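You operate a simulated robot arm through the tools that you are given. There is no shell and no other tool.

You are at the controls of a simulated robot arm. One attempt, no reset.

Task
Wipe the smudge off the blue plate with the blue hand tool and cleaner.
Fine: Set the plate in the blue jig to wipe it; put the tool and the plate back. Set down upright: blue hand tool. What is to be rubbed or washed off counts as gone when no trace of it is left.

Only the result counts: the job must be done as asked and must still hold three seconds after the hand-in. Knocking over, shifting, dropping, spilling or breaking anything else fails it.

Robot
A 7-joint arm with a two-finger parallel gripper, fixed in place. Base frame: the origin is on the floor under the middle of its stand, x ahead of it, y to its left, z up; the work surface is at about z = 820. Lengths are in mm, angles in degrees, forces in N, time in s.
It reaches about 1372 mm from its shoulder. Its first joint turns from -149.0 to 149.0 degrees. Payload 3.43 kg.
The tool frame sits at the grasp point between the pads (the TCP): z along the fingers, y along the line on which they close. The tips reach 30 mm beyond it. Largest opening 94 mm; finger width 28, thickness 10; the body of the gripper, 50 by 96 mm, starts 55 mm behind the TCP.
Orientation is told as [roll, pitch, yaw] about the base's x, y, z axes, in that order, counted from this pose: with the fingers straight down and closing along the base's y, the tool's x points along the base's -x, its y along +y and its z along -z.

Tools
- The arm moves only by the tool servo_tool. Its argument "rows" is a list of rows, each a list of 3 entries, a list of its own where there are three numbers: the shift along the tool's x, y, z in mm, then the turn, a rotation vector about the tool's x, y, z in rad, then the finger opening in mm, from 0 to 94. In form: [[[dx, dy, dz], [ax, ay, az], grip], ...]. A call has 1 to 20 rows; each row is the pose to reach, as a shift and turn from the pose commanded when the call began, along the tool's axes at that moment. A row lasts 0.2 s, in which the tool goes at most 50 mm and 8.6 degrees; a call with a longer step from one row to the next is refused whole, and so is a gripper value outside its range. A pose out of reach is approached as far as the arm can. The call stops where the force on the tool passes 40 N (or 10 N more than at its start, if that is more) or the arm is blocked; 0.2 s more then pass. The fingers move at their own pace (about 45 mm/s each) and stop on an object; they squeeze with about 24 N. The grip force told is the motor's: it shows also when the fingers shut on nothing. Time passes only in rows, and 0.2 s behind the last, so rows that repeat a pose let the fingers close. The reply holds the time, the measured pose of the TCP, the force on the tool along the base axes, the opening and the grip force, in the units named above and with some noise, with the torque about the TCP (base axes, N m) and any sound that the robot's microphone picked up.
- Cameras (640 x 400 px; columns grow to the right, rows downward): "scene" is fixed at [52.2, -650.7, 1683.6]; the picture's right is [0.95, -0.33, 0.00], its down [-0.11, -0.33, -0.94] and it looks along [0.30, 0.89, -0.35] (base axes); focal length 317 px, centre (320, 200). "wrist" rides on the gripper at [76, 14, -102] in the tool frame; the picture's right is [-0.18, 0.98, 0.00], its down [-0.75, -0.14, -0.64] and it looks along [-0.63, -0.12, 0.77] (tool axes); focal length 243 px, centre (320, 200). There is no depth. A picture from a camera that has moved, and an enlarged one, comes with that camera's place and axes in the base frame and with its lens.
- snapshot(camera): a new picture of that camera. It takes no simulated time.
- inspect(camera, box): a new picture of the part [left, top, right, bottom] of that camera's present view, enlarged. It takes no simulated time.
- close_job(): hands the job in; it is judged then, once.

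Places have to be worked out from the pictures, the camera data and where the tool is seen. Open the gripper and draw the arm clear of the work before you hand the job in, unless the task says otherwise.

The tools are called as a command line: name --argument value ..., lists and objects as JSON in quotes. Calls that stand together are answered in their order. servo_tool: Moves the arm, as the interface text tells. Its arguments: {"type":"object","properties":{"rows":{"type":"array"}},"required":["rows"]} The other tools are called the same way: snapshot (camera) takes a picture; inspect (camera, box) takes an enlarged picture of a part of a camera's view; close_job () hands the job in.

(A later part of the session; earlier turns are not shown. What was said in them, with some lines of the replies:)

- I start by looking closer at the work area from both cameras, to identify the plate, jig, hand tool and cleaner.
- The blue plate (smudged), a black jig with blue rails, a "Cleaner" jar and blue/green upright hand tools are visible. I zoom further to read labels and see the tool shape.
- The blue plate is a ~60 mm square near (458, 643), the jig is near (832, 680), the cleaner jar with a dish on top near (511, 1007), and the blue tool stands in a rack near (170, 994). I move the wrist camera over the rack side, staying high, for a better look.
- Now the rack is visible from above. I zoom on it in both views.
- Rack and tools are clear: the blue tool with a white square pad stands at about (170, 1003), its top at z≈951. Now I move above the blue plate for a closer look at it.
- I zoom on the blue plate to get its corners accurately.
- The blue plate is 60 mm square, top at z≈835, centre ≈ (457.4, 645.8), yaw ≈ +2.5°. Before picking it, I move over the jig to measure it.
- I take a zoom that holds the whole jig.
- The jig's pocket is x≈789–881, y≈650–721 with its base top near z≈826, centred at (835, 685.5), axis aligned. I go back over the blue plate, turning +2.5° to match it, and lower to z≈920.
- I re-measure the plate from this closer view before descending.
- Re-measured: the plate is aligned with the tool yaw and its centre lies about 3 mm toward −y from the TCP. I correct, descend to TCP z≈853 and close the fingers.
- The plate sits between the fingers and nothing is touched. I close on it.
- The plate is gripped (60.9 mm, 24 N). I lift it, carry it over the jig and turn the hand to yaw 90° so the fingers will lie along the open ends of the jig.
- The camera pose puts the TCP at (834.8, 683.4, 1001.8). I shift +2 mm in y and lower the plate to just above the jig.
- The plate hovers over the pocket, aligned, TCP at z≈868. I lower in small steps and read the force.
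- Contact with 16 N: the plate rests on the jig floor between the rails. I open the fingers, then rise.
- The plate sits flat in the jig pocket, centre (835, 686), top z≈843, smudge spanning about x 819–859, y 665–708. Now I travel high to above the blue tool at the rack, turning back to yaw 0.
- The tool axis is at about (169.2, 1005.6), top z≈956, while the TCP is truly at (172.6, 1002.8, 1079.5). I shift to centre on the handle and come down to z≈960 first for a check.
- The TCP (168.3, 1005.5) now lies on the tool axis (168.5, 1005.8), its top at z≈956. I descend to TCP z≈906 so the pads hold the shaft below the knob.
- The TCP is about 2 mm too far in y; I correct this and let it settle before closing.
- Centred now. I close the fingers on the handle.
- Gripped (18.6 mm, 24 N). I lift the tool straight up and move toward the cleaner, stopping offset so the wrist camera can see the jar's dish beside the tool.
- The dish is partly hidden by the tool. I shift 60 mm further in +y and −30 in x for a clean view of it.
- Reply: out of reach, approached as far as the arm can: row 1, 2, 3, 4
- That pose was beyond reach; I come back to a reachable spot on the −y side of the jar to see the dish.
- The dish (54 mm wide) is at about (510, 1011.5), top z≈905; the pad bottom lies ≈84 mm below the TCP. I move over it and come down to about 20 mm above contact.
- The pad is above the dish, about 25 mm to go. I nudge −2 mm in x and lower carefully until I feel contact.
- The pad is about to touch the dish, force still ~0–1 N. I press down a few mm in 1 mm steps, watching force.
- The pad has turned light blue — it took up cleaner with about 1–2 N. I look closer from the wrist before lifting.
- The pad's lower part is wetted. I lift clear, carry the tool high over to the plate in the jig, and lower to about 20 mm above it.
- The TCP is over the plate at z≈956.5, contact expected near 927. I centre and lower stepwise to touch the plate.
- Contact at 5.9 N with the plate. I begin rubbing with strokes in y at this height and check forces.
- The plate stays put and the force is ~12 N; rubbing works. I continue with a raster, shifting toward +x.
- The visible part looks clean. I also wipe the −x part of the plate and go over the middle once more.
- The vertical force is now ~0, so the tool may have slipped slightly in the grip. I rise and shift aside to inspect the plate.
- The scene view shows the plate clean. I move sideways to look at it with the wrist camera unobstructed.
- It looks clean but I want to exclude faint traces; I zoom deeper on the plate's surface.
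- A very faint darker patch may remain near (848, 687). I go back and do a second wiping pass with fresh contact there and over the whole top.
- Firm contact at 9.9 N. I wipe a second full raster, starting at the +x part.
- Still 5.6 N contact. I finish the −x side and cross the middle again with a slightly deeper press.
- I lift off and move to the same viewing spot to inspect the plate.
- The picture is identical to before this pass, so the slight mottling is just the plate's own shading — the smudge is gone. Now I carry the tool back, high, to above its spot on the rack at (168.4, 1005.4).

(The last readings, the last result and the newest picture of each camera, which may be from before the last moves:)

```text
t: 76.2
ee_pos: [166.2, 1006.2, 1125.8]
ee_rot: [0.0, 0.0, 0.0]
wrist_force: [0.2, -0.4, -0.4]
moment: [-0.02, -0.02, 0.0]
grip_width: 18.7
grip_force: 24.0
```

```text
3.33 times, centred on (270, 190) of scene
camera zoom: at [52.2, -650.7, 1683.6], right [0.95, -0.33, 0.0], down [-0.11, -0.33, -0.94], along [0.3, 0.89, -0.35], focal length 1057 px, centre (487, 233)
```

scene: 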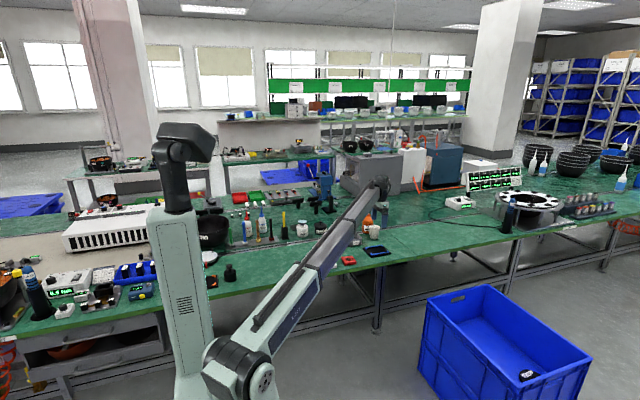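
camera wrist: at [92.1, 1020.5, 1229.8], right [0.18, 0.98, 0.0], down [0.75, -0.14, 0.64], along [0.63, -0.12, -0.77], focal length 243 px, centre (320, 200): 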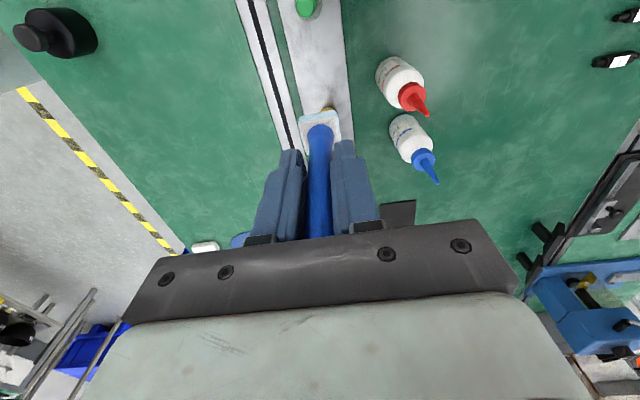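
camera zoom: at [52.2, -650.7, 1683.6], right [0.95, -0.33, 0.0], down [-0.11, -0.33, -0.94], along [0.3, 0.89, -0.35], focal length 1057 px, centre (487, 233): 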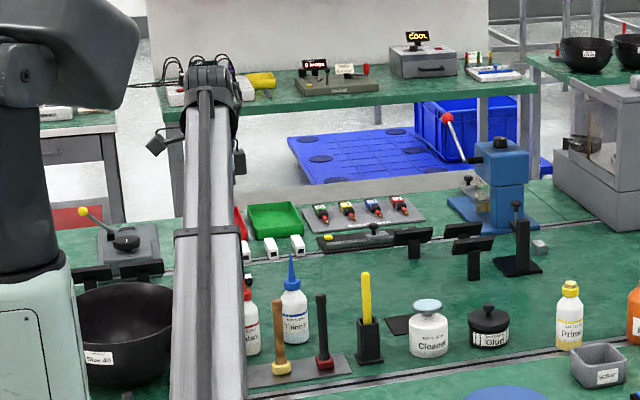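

I'm over the tool's rack spot (168.1, 1006.5 vs 168.4, 1005.4). I descend straight to about 15 mm above the rack and check.

servo_tool --rows '[[[0, -0.5, 40], [0, 0, 0], 8], [[0, -0.5, 80], [0, 0, 0], 8], [[0, -0.5, 120], [0, 0, 0], 8], [[0, -0.5, 160], [0, 0, 0], 8], [[0, -0.5, 190], [0, 0, 0], 8], [[0, -0.5, 205], [0, 0, 0], 8], [[0, -0.5, 205], [0, 0, 0], 8], [[0, -0.5, 205], [0, 0, 0], 8]]'

snapshot --camera "wrist"

inspect --camera "wrist" --box '[220, 40, 420, 180]'

```text
t: 78.0
ee_pos: [167.1, 1005.0, 921.0]
ee_rot: [0.0, 0.0, 0.0]
wrist_force: [-0.1, 0.0, -1.2]
moment: [-0.01, 0.01, -0.03]
grip_width: 18.5
grip_force: 23.5
```

```text
taken
camera wrist: at [92.5, 1019.8, 1024.2], right [0.18, 0.98, 0.0], down [0.75, -0.14, 0.64], along [0.63, -0.12, -0.77], focal length 243 px, centre (320, 200)
```

wrist: 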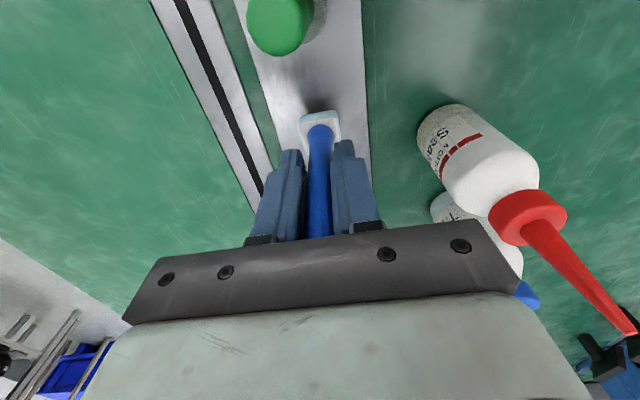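

```text
2.86 times, centred on (320, 110) of wrist
camera zoom: at [92.5, 1019.8, 1024.2], right [0.18, 0.98, 0.0], down [0.75, -0.14, 0.64], along [0.63, -0.12, -0.77], focal length 693 px, centre (320, 457)
```

zoom: 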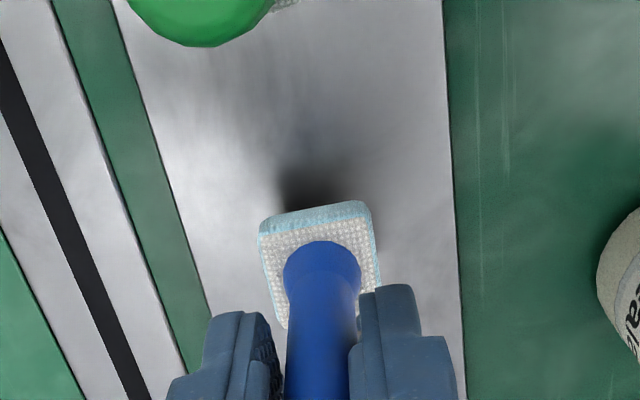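

At (168.5, 1005.8, 922.2), directly over the spot. I lower in shrinking steps to find contact.

servo_tool --rows '[[[0, -0.3, 6], [0, 0, 0], 8], [[0, -0.3, 11], [0, 0, 0], 8], [[0, -0.3, 14], [0, 0, 0], 8], [[0, -0.3, 15], [0, 0, 0], 8], [[0, -0.3, 15], [0, 0, 0], 8]]'

```text
t: 79.2
ee_pos: [167.5, 1003.0, 905.7]
ee_rot: [0.0, 0.0, 0.0]
wrist_force: [-0.1, 0.7, -0.7]
moment: [0.0, -0.01, -0.01]
grip_width: 18.7
grip_force: 24.0
```

No contact yet at TCP ≈907. I continue down in half-millimetre steps.

servo_tool --rows '[[[0, 0, 0.5], [0, 0, 0], 8], [[0, 0, 1.0], [0, 0, 0], 8], [[0, 0, 1.0], [0, 0, 0], 8]]'

inspect --camera "wrist" --box '[220, 40, 420, 180]'

```text
t: 80.0
ee_pos: [168.3, 1003.6, 904.6]
ee_rot: [0.1, 0.0, 0.0]
wrist_force: [0.1, -0.3, -0.5]
moment: [-0.01, 0.0, 0.0]
grip_width: 18.7
grip_force: 23.7
```

```text
2.86 times, centred on (320, 110) of wrist
camera zoom: at [92.5, 1018.9, 1007.2], right [0.18, 0.98, 0.0], down [0.75, -0.14, 0.64], along [0.63, -0.12, -0.77], focal length 693 px, centre (320, 457)
```

zoom: 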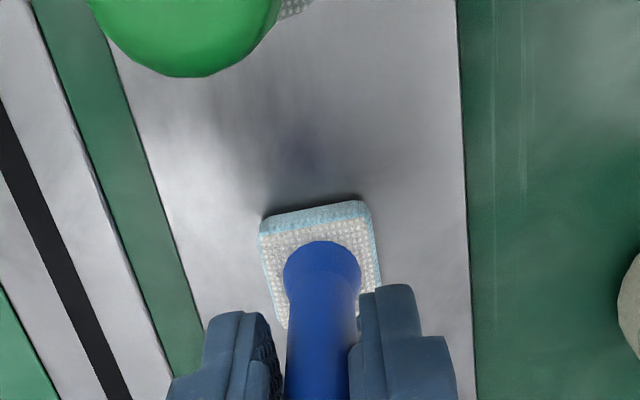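

Very near the rack at TCP z≈905.2. Two more half-millimetre steps.

servo_tool --rows '[[[0, 0.4, 0.5], [0, 0, 0], 8], [[0, 0.4, 1.0], [0, 0, 0], 8], [[0, 0.4, 1.0], [0, 0, 0], 8]]'

```text
t: 80.8
ee_pos: [168.2, 1006.0, 904.9]
ee_rot: [0.0, 0.0, 0.1]
wrist_force: [-1.5, 0.4, 1.7]
moment: [0.0, 0.02, 0.0]
grip_width: 18.6
grip_force: 24.0
```

servo_tool --rows '[[[0, 0, 0.4], [0, 0, 0], 8], [[0, 0, 0.4], [0, 0, 0], 8]]'

inspect --camera "wrist" --box '[220, 40, 420, 180]'

```text
t: 81.4
ee_pos: [167.0, 1003.3, 902.0]
ee_rot: [-0.1, 0.0, 0.0]
wrist_force: [-2.1, 0.0, 7.7]
moment: [-0.01, 0.07, 0.02]
grip_width: 18.4
grip_force: 23.8
```

```text
2.86 times, centred on (320, 110) of wrist
camera zoom: at [93.0, 1018.9, 1006.8], right [0.18, 0.98, 0.0], down [0.75, -0.14, 0.64], along [0.63, -0.12, -0.77], focal length 693 px, centre (320, 457)
```

zoom: 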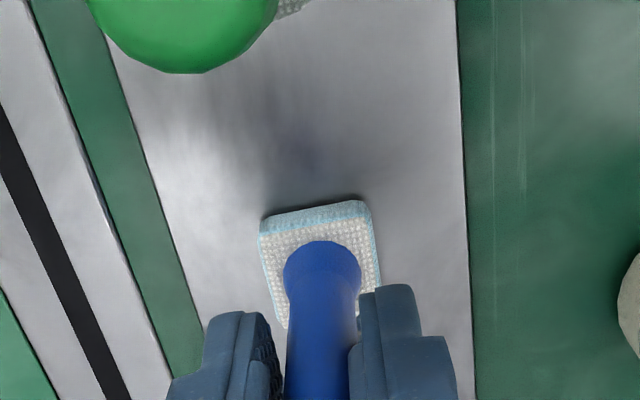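

The pad is firmly seated on the rack with 7.7 N at (169.0, 1004.9). I ease the load slightly, open the fingers, and check that the tool stands before rising.

servo_tool --rows '[[[0, 0, -0.25], [0, 0, 0], 8], [[0, 0, -0.25], [0, 0, 0], 22], [[0, 0, -0.25], [0, 0, 0], 30], [[0, 0, -0.25], [0, 0, 0], 50], [[0, 0, -0.25], [0, 0, 0], 80], [[0, 0, -0.25], [0, 0, 0], 94], [[0, 0, -0.25], [0, 0, 0], 94]]'

snapshot --camera "wrist"

```text
t: 83.0
ee_pos: [168.2, 1004.4, 904.1]
ee_rot: [-0.1, 0.0, 0.0]
wrist_force: [-0.7, -0.9, 5.1]
moment: [0.03, -0.03, -0.05]
grip_width: 94.0
grip_force: 0.1
```

```text
taken
camera wrist: at [93.0, 1019.2, 1006.6], right [0.18, 0.98, 0.0], down [0.75, -0.14, 0.64], along [0.63, -0.12, -0.77], focal length 243 px, centre (320, 200)
```

wrist: 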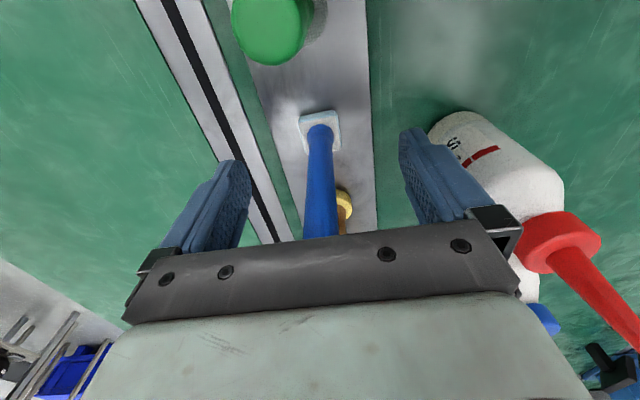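

The tool stands between the open fingers; the remaining 5 N is the palm resting on its knob. I rise straight up and look.

servo_tool --rows '[[[0, 0, -2], [0, 0, 0], 94], [[0, 0, -10], [0, 0, 0], 94], [[0, 0, -40], [0, 0, 0], 94], [[0, 0, -85], [0, 0, 0], 94], [[0, 0, -130], [0, 0, 0], 94], [[0, 0, -175], [0, 0, 0], 94], [[0, 0, -175], [0, 0, 0], 94], [[0, 0, -175], [0, 0, 0], 94]]'

snapshot --camera "wrist"

inspect --camera "wrist" --box '[240, 40, 400, 180]'

```text
t: 84.8
ee_pos: [169.9, 1004.4, 1078.4]
ee_rot: [0.0, 0.0, 0.0]
wrist_force: [0.2, -0.2, 0.4]
moment: [0.02, -0.05, 0.0]
grip_width: 94.0
grip_force: 0.0
```

```text
taken
camera wrist: at [94.8, 1019.1, 1180.8], right [0.18, 0.98, 0.0], down [0.75, -0.14, 0.64], along [0.63, -0.12, -0.77], focal length 243 px, centre (320, 200)
```

wrist: 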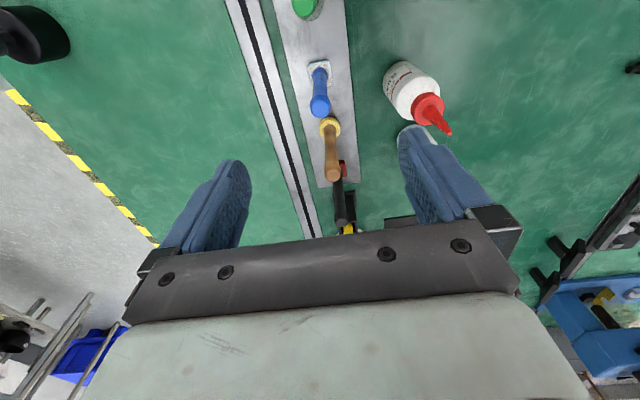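

```text
2.86 times, centred on (320, 110) of wrist
camera zoom: at [94.8, 1019.1, 1180.8], right [0.18, 0.98, 0.0], down [0.75, -0.14, 0.64], along [0.63, -0.12, -0.77], focal length 693 px, centre (320, 457)
```

zoom: 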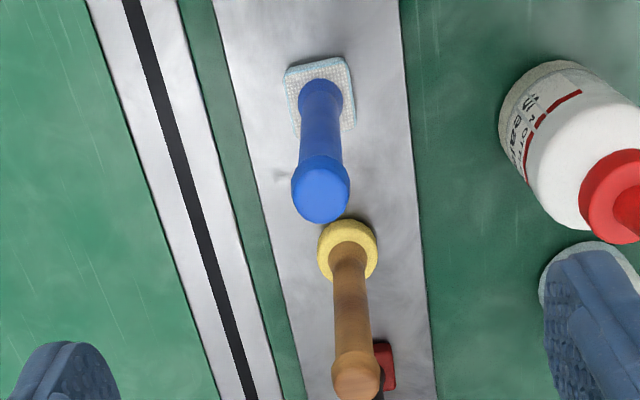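

The tool is upright at its rack place. Now I travel back high to above the jig, turning to yaw 90° for the plate.

servo_tool --rows '[[[-20, -10, 0], [0, 0, -0.09], 94], [[-60, -29, 0], [0, 0, -0.19], 94], [[-101, -49, 0], [0, 0, -0.29], 94], [[-143, -69, 0], [0, 0, -0.39], 94], [[-185, -89, 0], [0, 0, -0.49], 94], [[-227, -109, 0], [0, 0, -0.59], 94], [[-269, -129, 0], [0, 0, -0.69], 94], [[-311, -149, 0], [0, 0, -0.79], 94], [[-353, -170, 0], [0, 0, -0.89], 94], [[-395, -190, 0], [0, 0, -0.99], 94], [[-437, -210, 0], [0, 0, -1.09], 94], [[-479, -230, 0], [0, 0, -1.19], 94], [[-521, -250, 0], [0, 0, -1.29], 94], [[-563, -271, 0], [0, 0, -1.39], 94], [[-605, -291, 0], [0, 0, -1.49], 94], [[-640, -308, 0], [0, 0, -1.571], 94], [[-664.2, -319.3, 20], [0, 0, -1.571], 94], [[-664.2, -319.3, 60], [0, 0, -1.571], 94], [[-664.2, -319.3, 78], [0, 0, -1.571], 94], [[-664.2, -319.3, 78], [0, 0, -1.571], 94]]'

servo_tool --rows '[[[0, 0, 0], [0, 0, 0], 94], [[0, 0, 0], [0, 0, 0], 94]]'

inspect --camera "wrist" --box '[240, 20, 400, 140]'

inspect --camera "scene" --box '[215, 190, 395, 280]'

```text
t: 89.0
ee_pos: [831.0, 684.1, 999.3]
ee_rot: [0.1, 0.0, 90.0]
wrist_force: [0.3, -0.6, 0.5]
moment: [-0.02, -0.04, -0.01]
grip_width: 93.9
grip_force: 0.0
```

```text
t: 89.6
ee_pos: [831.0, 685.1, 1000.9]
ee_rot: [0.0, 0.1, 90.0]
wrist_force: [-0.1, 0.4, -0.2]
moment: [0.05, -0.01, 0.01]
grip_width: 94.0
grip_force: 0.0
```

```text
3.33 times, centred on (320, 80) of wrist
camera zoom: at [817.7, 608.9, 1102.2], right [-0.98, 0.18, 0.0], down [0.14, 0.75, 0.64], along [0.12, 0.63, -0.77], focal length 809 px, centre (320, 600)
```

zoom: 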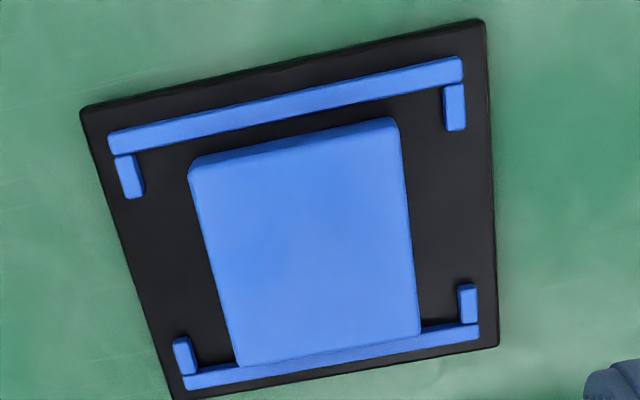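

```text
3.56 times, centred on (305, 235) of scene
camera zoom: at [52.2, -650.7, 1683.6], right [0.95, -0.33, 0.0], down [-0.11, -0.33, -0.94], along [0.3, 0.89, -0.35], focal length 1128 px, centre (373, 76)
```

zoom: 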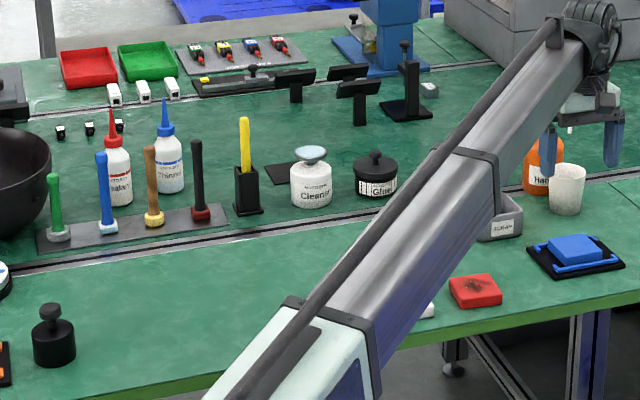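

Everything stands well and the plate looks clean. One more deep zoom on its surface before I pick it up.

inspect --camera "wrist" --box '[282, 52, 352, 114]'

inspect --camera "scene" --box '[368, 242, 390, 256]'

```text
6.45 times, centred on (317, 83) of wrist
camera zoom: at [817.7, 608.9, 1102.2], right [-0.98, 0.18, 0.0], down [0.14, 0.75, 0.64], along [0.12, 0.63, -0.77], focal length 1565 px, centre (339, 955)
```

zoom: 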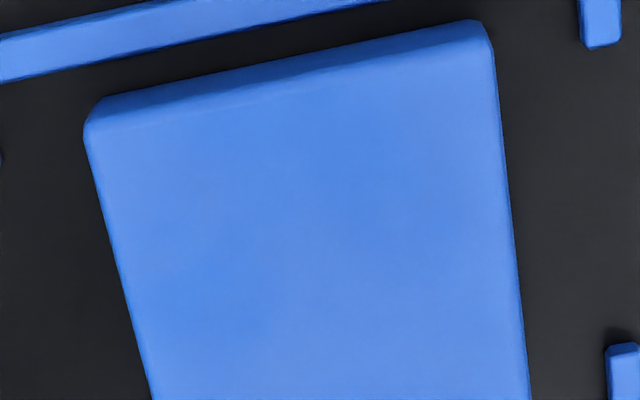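

```text
16.00 times, centred on (379, 249) of scene
camera zoom: at [52.2, -650.7, 1683.6], right [0.95, -0.33, 0.0], down [-0.11, -0.33, -0.94], along [0.3, 0.89, -0.35], focal length 5074 px, centre (-624, -584)
```

zoom: 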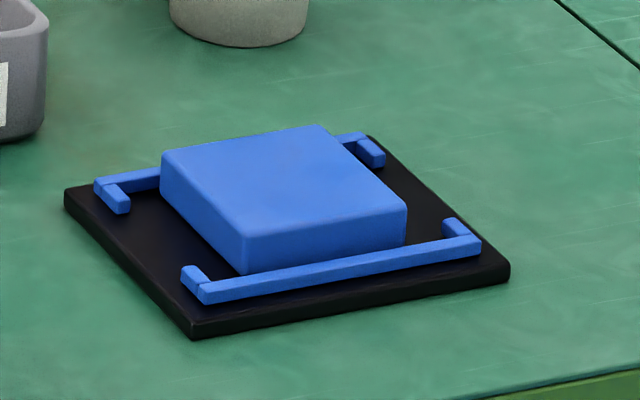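

No trace remains; the mottling is just surface shading. I correct 3 mm in x and descend around the plate at the ends free of rails.

servo_tool --rows '[[[-0.7, -3.1, 30], [0, 0, 0], 94], [[-0.7, -3.1, 65], [0, 0, 0], 94], [[-0.7, -3.1, 100], [0, 0, 0], 94], [[-0.7, -3.1, 125], [0, 0, 0], 94], [[-0.7, -3.1, 130], [0, 0, 0], 94], [[-0.7, -3.1, 130], [0, 0, 0], 94], [[-0.7, -3.1, 130], [0, 0, 0], 94]]'

snapshot --camera "wrist"

```text
t: 91.2
ee_pos: [834.4, 686.3, 868.5]
ee_rot: [0.0, 0.1, 89.9]
wrist_force: [0.6, 0.1, 0.4]
moment: [0.0, 0.0, 0.0]
grip_width: 94.1
grip_force: 0.0
```

```text
taken
camera wrist: at [821.2, 609.6, 972.1], right [-0.98, 0.18, 0.0], down [0.14, 0.75, 0.64], along [0.12, 0.63, -0.77], focal length 243 px, centre (320, 200)
```

wrist: 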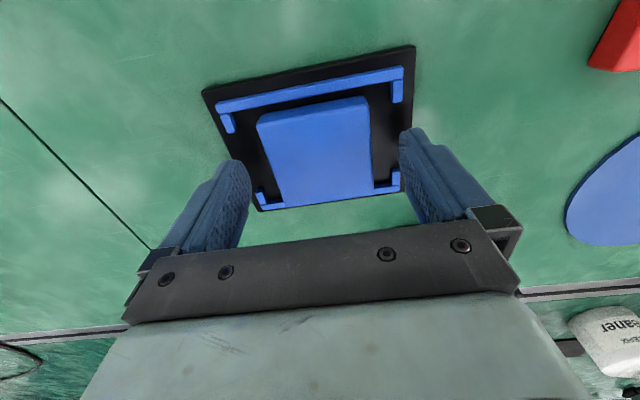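

The TCP is at (835.2, 685.6, 870.1), centred on the plate. I go down the last 9.3 mm and close.

servo_tool --rows '[[[0, 0, 5], [0, 0, 0], 94], [[0, 0, 9.3], [0, 0, 0], 94], [[0, 0, 9.3], [0, 0, 0], 80], [[0, 0, 9.3], [0, 0, 0], 70], [[0, 0, 9.3], [0, 0, 0], 50], [[0, 0, 9.3], [0, 0, 0], 50], [[0, 0, 9.3], [0, 0, 0], 50], [[0, 0, 9.3], [0, 0, 0], 50]]'

snapshot --camera "wrist"

```text
t: 93.0
ee_pos: [835.0, 684.9, 861.1]
ee_rot: [0.1, 0.0, 90.0]
wrist_force: [0.5, -0.4, 0.2]
moment: [-0.01, -0.01, 0.01]
grip_width: 61.1
grip_force: 23.8
```

```text
taken
camera wrist: at [821.8, 608.9, 963.6], right [-0.98, 0.18, 0.0], down [0.14, 0.75, 0.64], along [0.12, 0.63, -0.77], focal length 243 px, centre (320, 200)
```

wrist: 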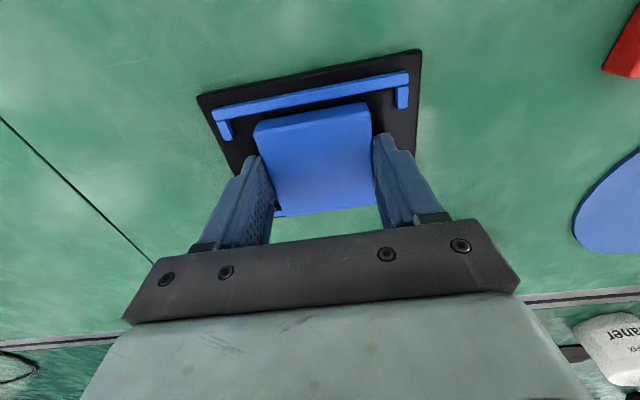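

Plate gripped (61.1 mm). I lift it straight out and carry it back to above its original place, turning to yaw 2.5°.

servo_tool --rows '[[[0, 0, -10], [0, 0, 0], 50], [[0, 0, -45], [0, 0, 0], 50], [[0, 0, -90], [0, 0, 0], 50], [[0, 0, -135], [0, 0, 0], 50], [[2, 25, -140], [0, 0, 0.12], 50], [[6, 58, -140], [0, 0, 0.247], 50], [[10, 91, -140], [0, 0, 0.374], 50], [[14, 124, -140], [0, 0, 0.501], 50], [[18, 157, -140], [0, 0, 0.628], 50], [[21, 190, -140], [0, 0, 0.755], 50], [[24, 223, -140], [0, 0, 0.882], 50], [[27, 256, -140], [0, 0, 1.009], 50], [[30, 289, -140], [0, 0, 1.136], 50], [[33, 322, -140], [0, 0, 1.263], 50], [[36, 350, -140], [0, 0, 1.39], 50], [[39.7, 378.6, -140], [0, 0, 1.527], 50], [[39.7, 378.6, -140], [0, 0, 1.527], 50], [[39.7, 378.6, -140], [0, 0, 1.527], 50], [[39.7, 378.6, -140], [0, 0, 1.527], 50]]'

snapshot --camera "wrist"

inspect --camera "scene" --box '[260, 190, 420, 290]'

```text
t: 97.0
ee_pos: [455.9, 647.6, 1001.6]
ee_rot: [0.1, 0.0, 2.5]
wrist_force: [0.2, 0.7, -0.5]
moment: [-0.04, -0.03, 0.03]
grip_width: 60.9
grip_force: 24.7
```

```text
taken
camera wrist: at [380.6, 658.3, 1103.4], right [0.14, 0.99, 0.0], down [0.76, -0.11, 0.64], along [0.64, -0.09, -0.77], focal length 243 px, centre (320, 200)
```

wrist: 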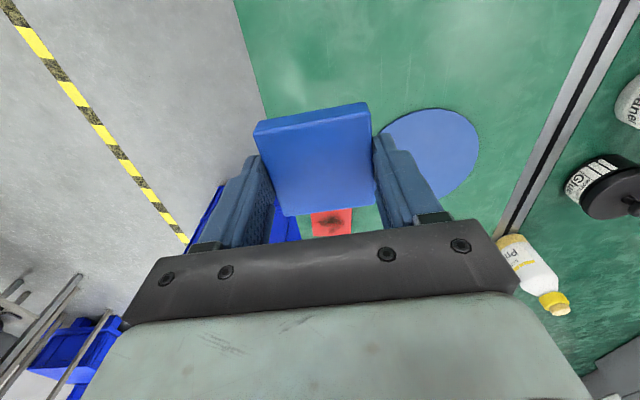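

```text
4.00 times, centred on (340, 240) of scene
camera zoom: at [52.2, -650.7, 1683.6], right [0.95, -0.33, 0.0], down [-0.11, -0.33, -0.94], along [0.3, 0.89, -0.35], focal length 1269 px, centre (240, 40)
```

zoom: 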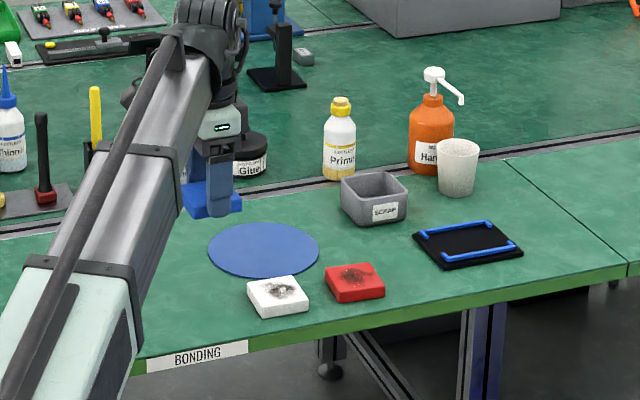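

The TCP is at (457.1, 647.6, 1001.4) versus the original (457.4, 645.2). I correct −2.4 mm in y and lower to just above the table.

servo_tool --rows '[[[0, -2.4, 30], [0, 0, 0], 50], [[0, -2.4, 65], [0, 0, 0], 50], [[0, -2.4, 100], [0, 0, 0], 50], [[0, -2.4, 125], [0, 0, 0], 50], [[0, -2.4, 138], [0, 0, 0], 50], [[0, -2.4, 138], [0, 0, 0], 50], [[0, -2.4, 138], [0, 0, 0], 50]]'

snapshot --camera "wrist"

inspect --camera "scene" --box '[280, 220, 360, 280]'

```text
t: 98.6
ee_pos: [456.0, 644.7, 865.4]
ee_rot: [0.1, 0.0, 2.5]
wrist_force: [-0.3, 0.6, -0.8]
moment: [0.0, -0.02, -0.03]
grip_width: 60.9
grip_force: 24.2
```

```text
taken
camera wrist: at [381.3, 655.2, 966.4], right [0.14, 0.99, 0.0], down [0.76, -0.11, 0.64], along [0.64, -0.09, -0.77], focal length 243 px, centre (320, 200)
```

wrist: 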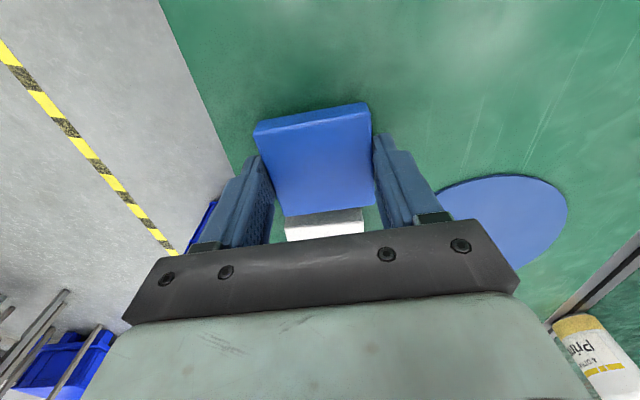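

```text
6.67 times, centred on (320, 250) of scene
camera zoom: at [52.2, -650.7, 1683.6], right [0.95, -0.33, 0.0], down [-0.11, -0.33, -0.94], along [0.3, 0.89, -0.35], focal length 2114 px, centre (320, -133)
```

zoom: 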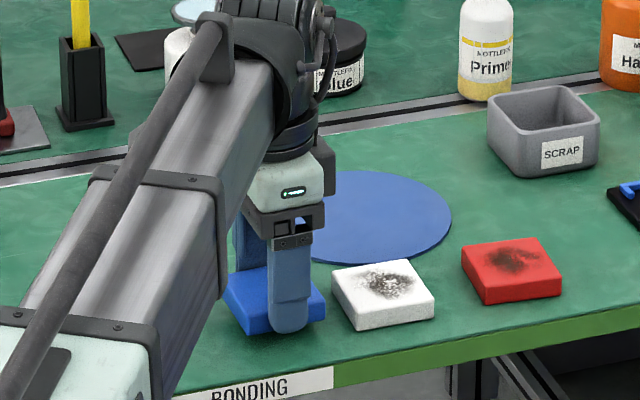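

The plate hovers about 10 mm over its original place. I lower it in small steps to contact.

servo_tool --rows '[[[0.4, 0.6, 5], [0, 0, 0], 50], [[0.4, 0.6, 9], [0, 0, 0], 50], [[0.4, 0.6, 10], [0, 0, 0], 50], [[0.4, 0.6, 10.5], [0, 0, 0], 50], [[0.4, 0.6, 10.5], [0, 0, 0], 50]]'

inspect --camera "wrist" --box '[200, 80, 440, 240]'

```text
t: 99.8
ee_pos: [456.9, 643.0, 852.8]
ee_rot: [-0.1, 0.0, 2.5]
wrist_force: [-0.5, 0.7, -0.9]
moment: [0.0, 0.01, -0.03]
grip_width: 61.2
grip_force: 23.9
```

```text
2.50 times, centred on (320, 160) of wrist
camera zoom: at [380.5, 655.1, 956.1], right [0.14, 0.99, 0.0], down [0.76, -0.11, 0.64], along [0.64, -0.09, -0.77], focal length 606 px, centre (320, 300)
```

zoom: 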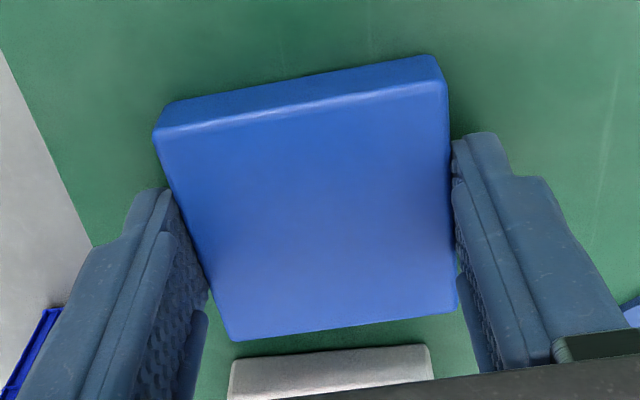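

The close-up confirms a clean surface. No contact yet at z≈854; I lower 0.5 mm at a time.

servo_tool --rows '[[[0, 0.5, 0.5], [0, 0, 0], 50], [[0, 0.5, 1.0], [0, 0, 0], 50], [[0, 0.5, 1.0], [0, 0, 0], 50]]'

```text
t: 100.6
ee_pos: [456.5, 643.4, 852.0]
ee_rot: [0.1, -0.1, 2.4]
wrist_force: [1.0, -0.1, 14.8]
moment: [-0.1, 0.05, -0.03]
grip_width: 61.1
grip_force: 23.7
```

Contact with 14.8 N: the plate rests on the table. I ease slightly, open the fingers moderately, then rise.

servo_tool --rows '[[[0, 0, -0.5], [0, 0, 0], 50], [[0, 0, -0.5], [0, 0, 0], 64], [[0, 0, -0.5], [0, 0, 0], 74], [[0, 0, -0.5], [0, 0, 0], 88], [[0, 0, -0.5], [0, 0, 0], 88], [[0, 0, -10], [0, 0, 0], 88], [[0, 0, -50], [0, 0, 0], 88], [[0, 0, -95], [0, 0, 0], 94], [[0, 0, -140], [0, 0, 0], 94], [[0, 0, -165], [0, 0, 0], 94], [[0, 0, -165], [0, 0, 0], 94], [[0, 0, -165], [0, 0, 0], 94]]'

snapshot --camera "wrist"

inspect --camera "wrist" --box '[270, 30, 390, 130]'

inspect --camera "scene" --box '[270, 210, 370, 280]'

```text
t: 103.2
ee_pos: [454.8, 644.9, 1014.1]
ee_rot: [0.1, -0.1, 2.4]
wrist_force: [-0.4, 0.3, -1.1]
moment: [0.01, 0.03, 0.05]
grip_width: 93.8
grip_force: 0.1
```

```text
taken
camera wrist: at [379.0, 656.1, 1119.2], right [0.14, 0.99, 0.0], down [0.76, -0.11, 0.64], along [0.64, -0.09, -0.77], focal length 243 px, centre (320, 200)
```

wrist: 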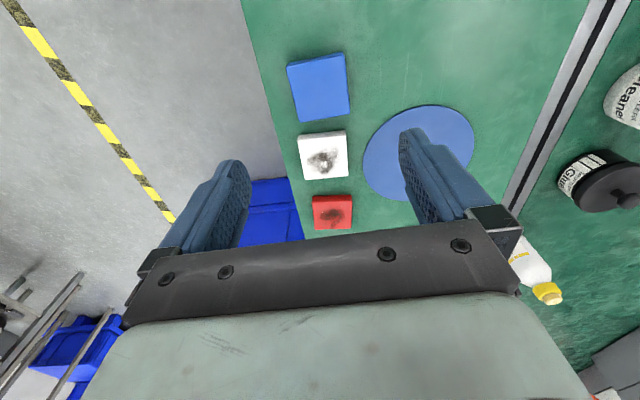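

```text
4.00 times, centred on (330, 80) of wrist
camera zoom: at [379.0, 656.1, 1119.2], right [0.14, 0.99, 0.0], down [0.76, -0.11, 0.64], along [0.64, -0.09, -0.77], focal length 970 px, centre (280, 680)
```

zoom: 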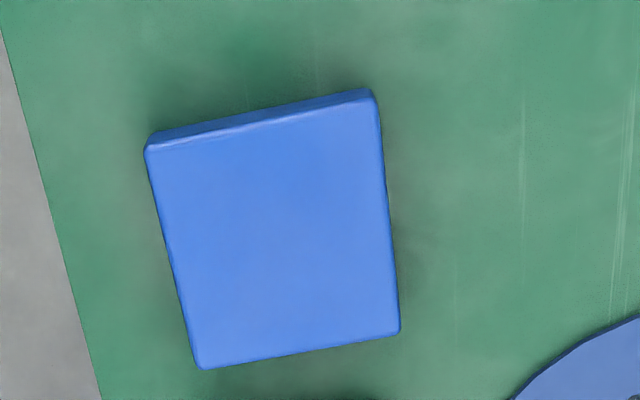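

```text
5.71 times, centred on (320, 245) of scene
camera zoom: at [52.2, -650.7, 1683.6], right [0.95, -0.33, 0.0], down [-0.11, -0.33, -0.94], along [0.3, 0.89, -0.35], focal length 1812 px, centre (320, -57)
```

zoom: 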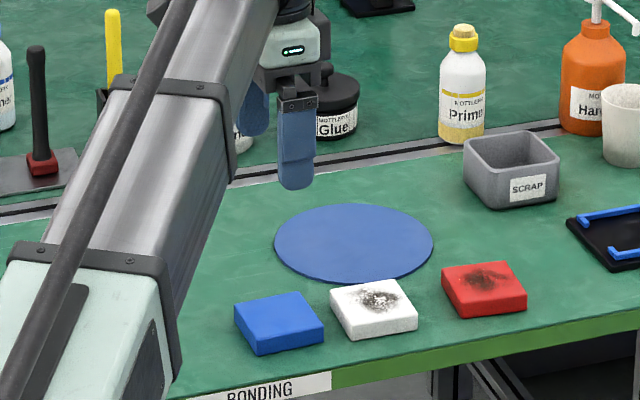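

The plate is back at (458.1, 645.2), clean and undisturbed neighbours. I now withdraw the arm up to its starting pose with open gripper.

servo_tool --rows '[[[0, 0, -45], [0, 0, 0.02], 94], [[0, 0, -90], [0, 0, 0.0436], 94], [[0, 10, -135], [0, 0, 0.0436], 94], [[5, 45, -165], [0, 0, 0.0436], 94], [[10, 85, -185], [0, 0, 0.0436], 94], [[12, 125, -188], [0, 0, 0.0436], 94], [[14, 165, -188], [0, 0, 0.0436], 94], [[16, 205, -188], [0, 0, 0.0436], 94], [[18, 245, -188], [0, 0, 0.0436], 94], [[18, 245, -188], [0, 0, 0.0436], 94], [[18, 245, -188], [0, 0, 0.0436], 94]]'

snapshot --camera "wrist"

snapshot --camera "scene"

inspect --camera "scene" --box '[215, 180, 415, 290]'

inspect --camera "scene" --box '[225, 195, 325, 250]'

```text
t: 105.6
ee_pos: [428.3, 889.4, 1202.2]
ee_rot: [0.0, 0.0, 0.0]
wrist_force: [-0.7, 0.0, -0.2]
moment: [-0.04, -0.01, -0.02]
grip_width: 93.8
grip_force: 0.0
```

```text
taken
camera wrist: at [352.9, 903.7, 1305.2], right [0.18, 0.98, 0.0], down [0.75, -0.14, 0.64], along [0.63, -0.12, -0.77], focal length 243 px, centre (320, 200)
```

wrist: 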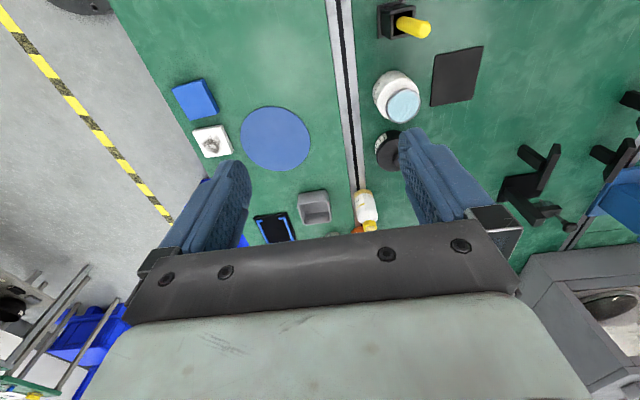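

```text
taken
```

scene: 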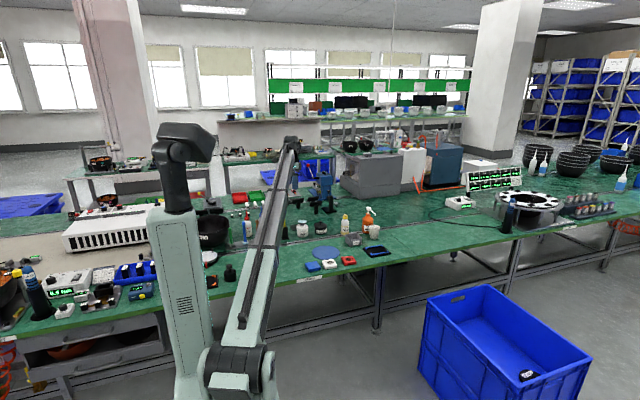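

```text
3.20 times, centred on (315, 235) of scene
camera zoom: at [52.2, -650.7, 1683.6], right [0.95, -0.33, 0.0], down [-0.11, -0.33, -0.94], along [0.3, 0.89, -0.35], focal length 1015 px, centre (336, 88)
```

zoom: 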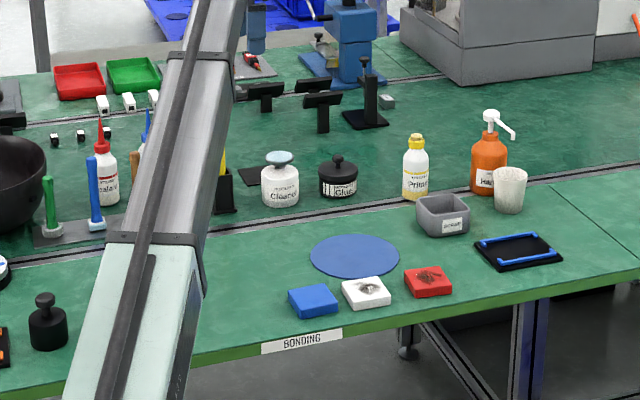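

```text
6.40 times, centred on (275, 222) of scene
camera zoom: at [52.2, -650.7, 1683.6], right [0.95, -0.33, 0.0], down [-0.11, -0.33, -0.94], along [0.3, 0.89, -0.35], focal length 2030 px, centre (608, 56)
```

zoom: 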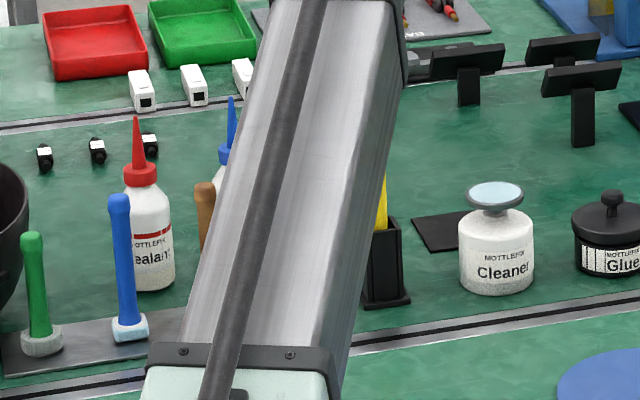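

Plate clean and back in place, the blue tool is upright on the rack, the jig and jars are undisturbed, and the arm is clear with the gripper open. I hand in the job.

close_job

```text
The job is handed in.
```

The job is handed in. I wiped the smudge off the blue plate with the blue hand tool, using cleaner from the "Cleaner" jar.

- **Wiping:** I set the plate in the blue jig and wiped the whole top twice. Close-ups afterwards show no trace of the smudge, only very faint shading that the second pass left unchanged.
- **Tool:** It is back at its spot on the rack, standing upright. Its position is within about 2 mm of where it was, and its pad still shows some cleaner.
- **Plate:** It is back at its original place and angle on the table, to within about 1 mm.
- **Everything else:** The jig, jars, bottles and neighbouring plates look undisturbed in the final pictures. The gripper is open and the arm is back near its starting pose.
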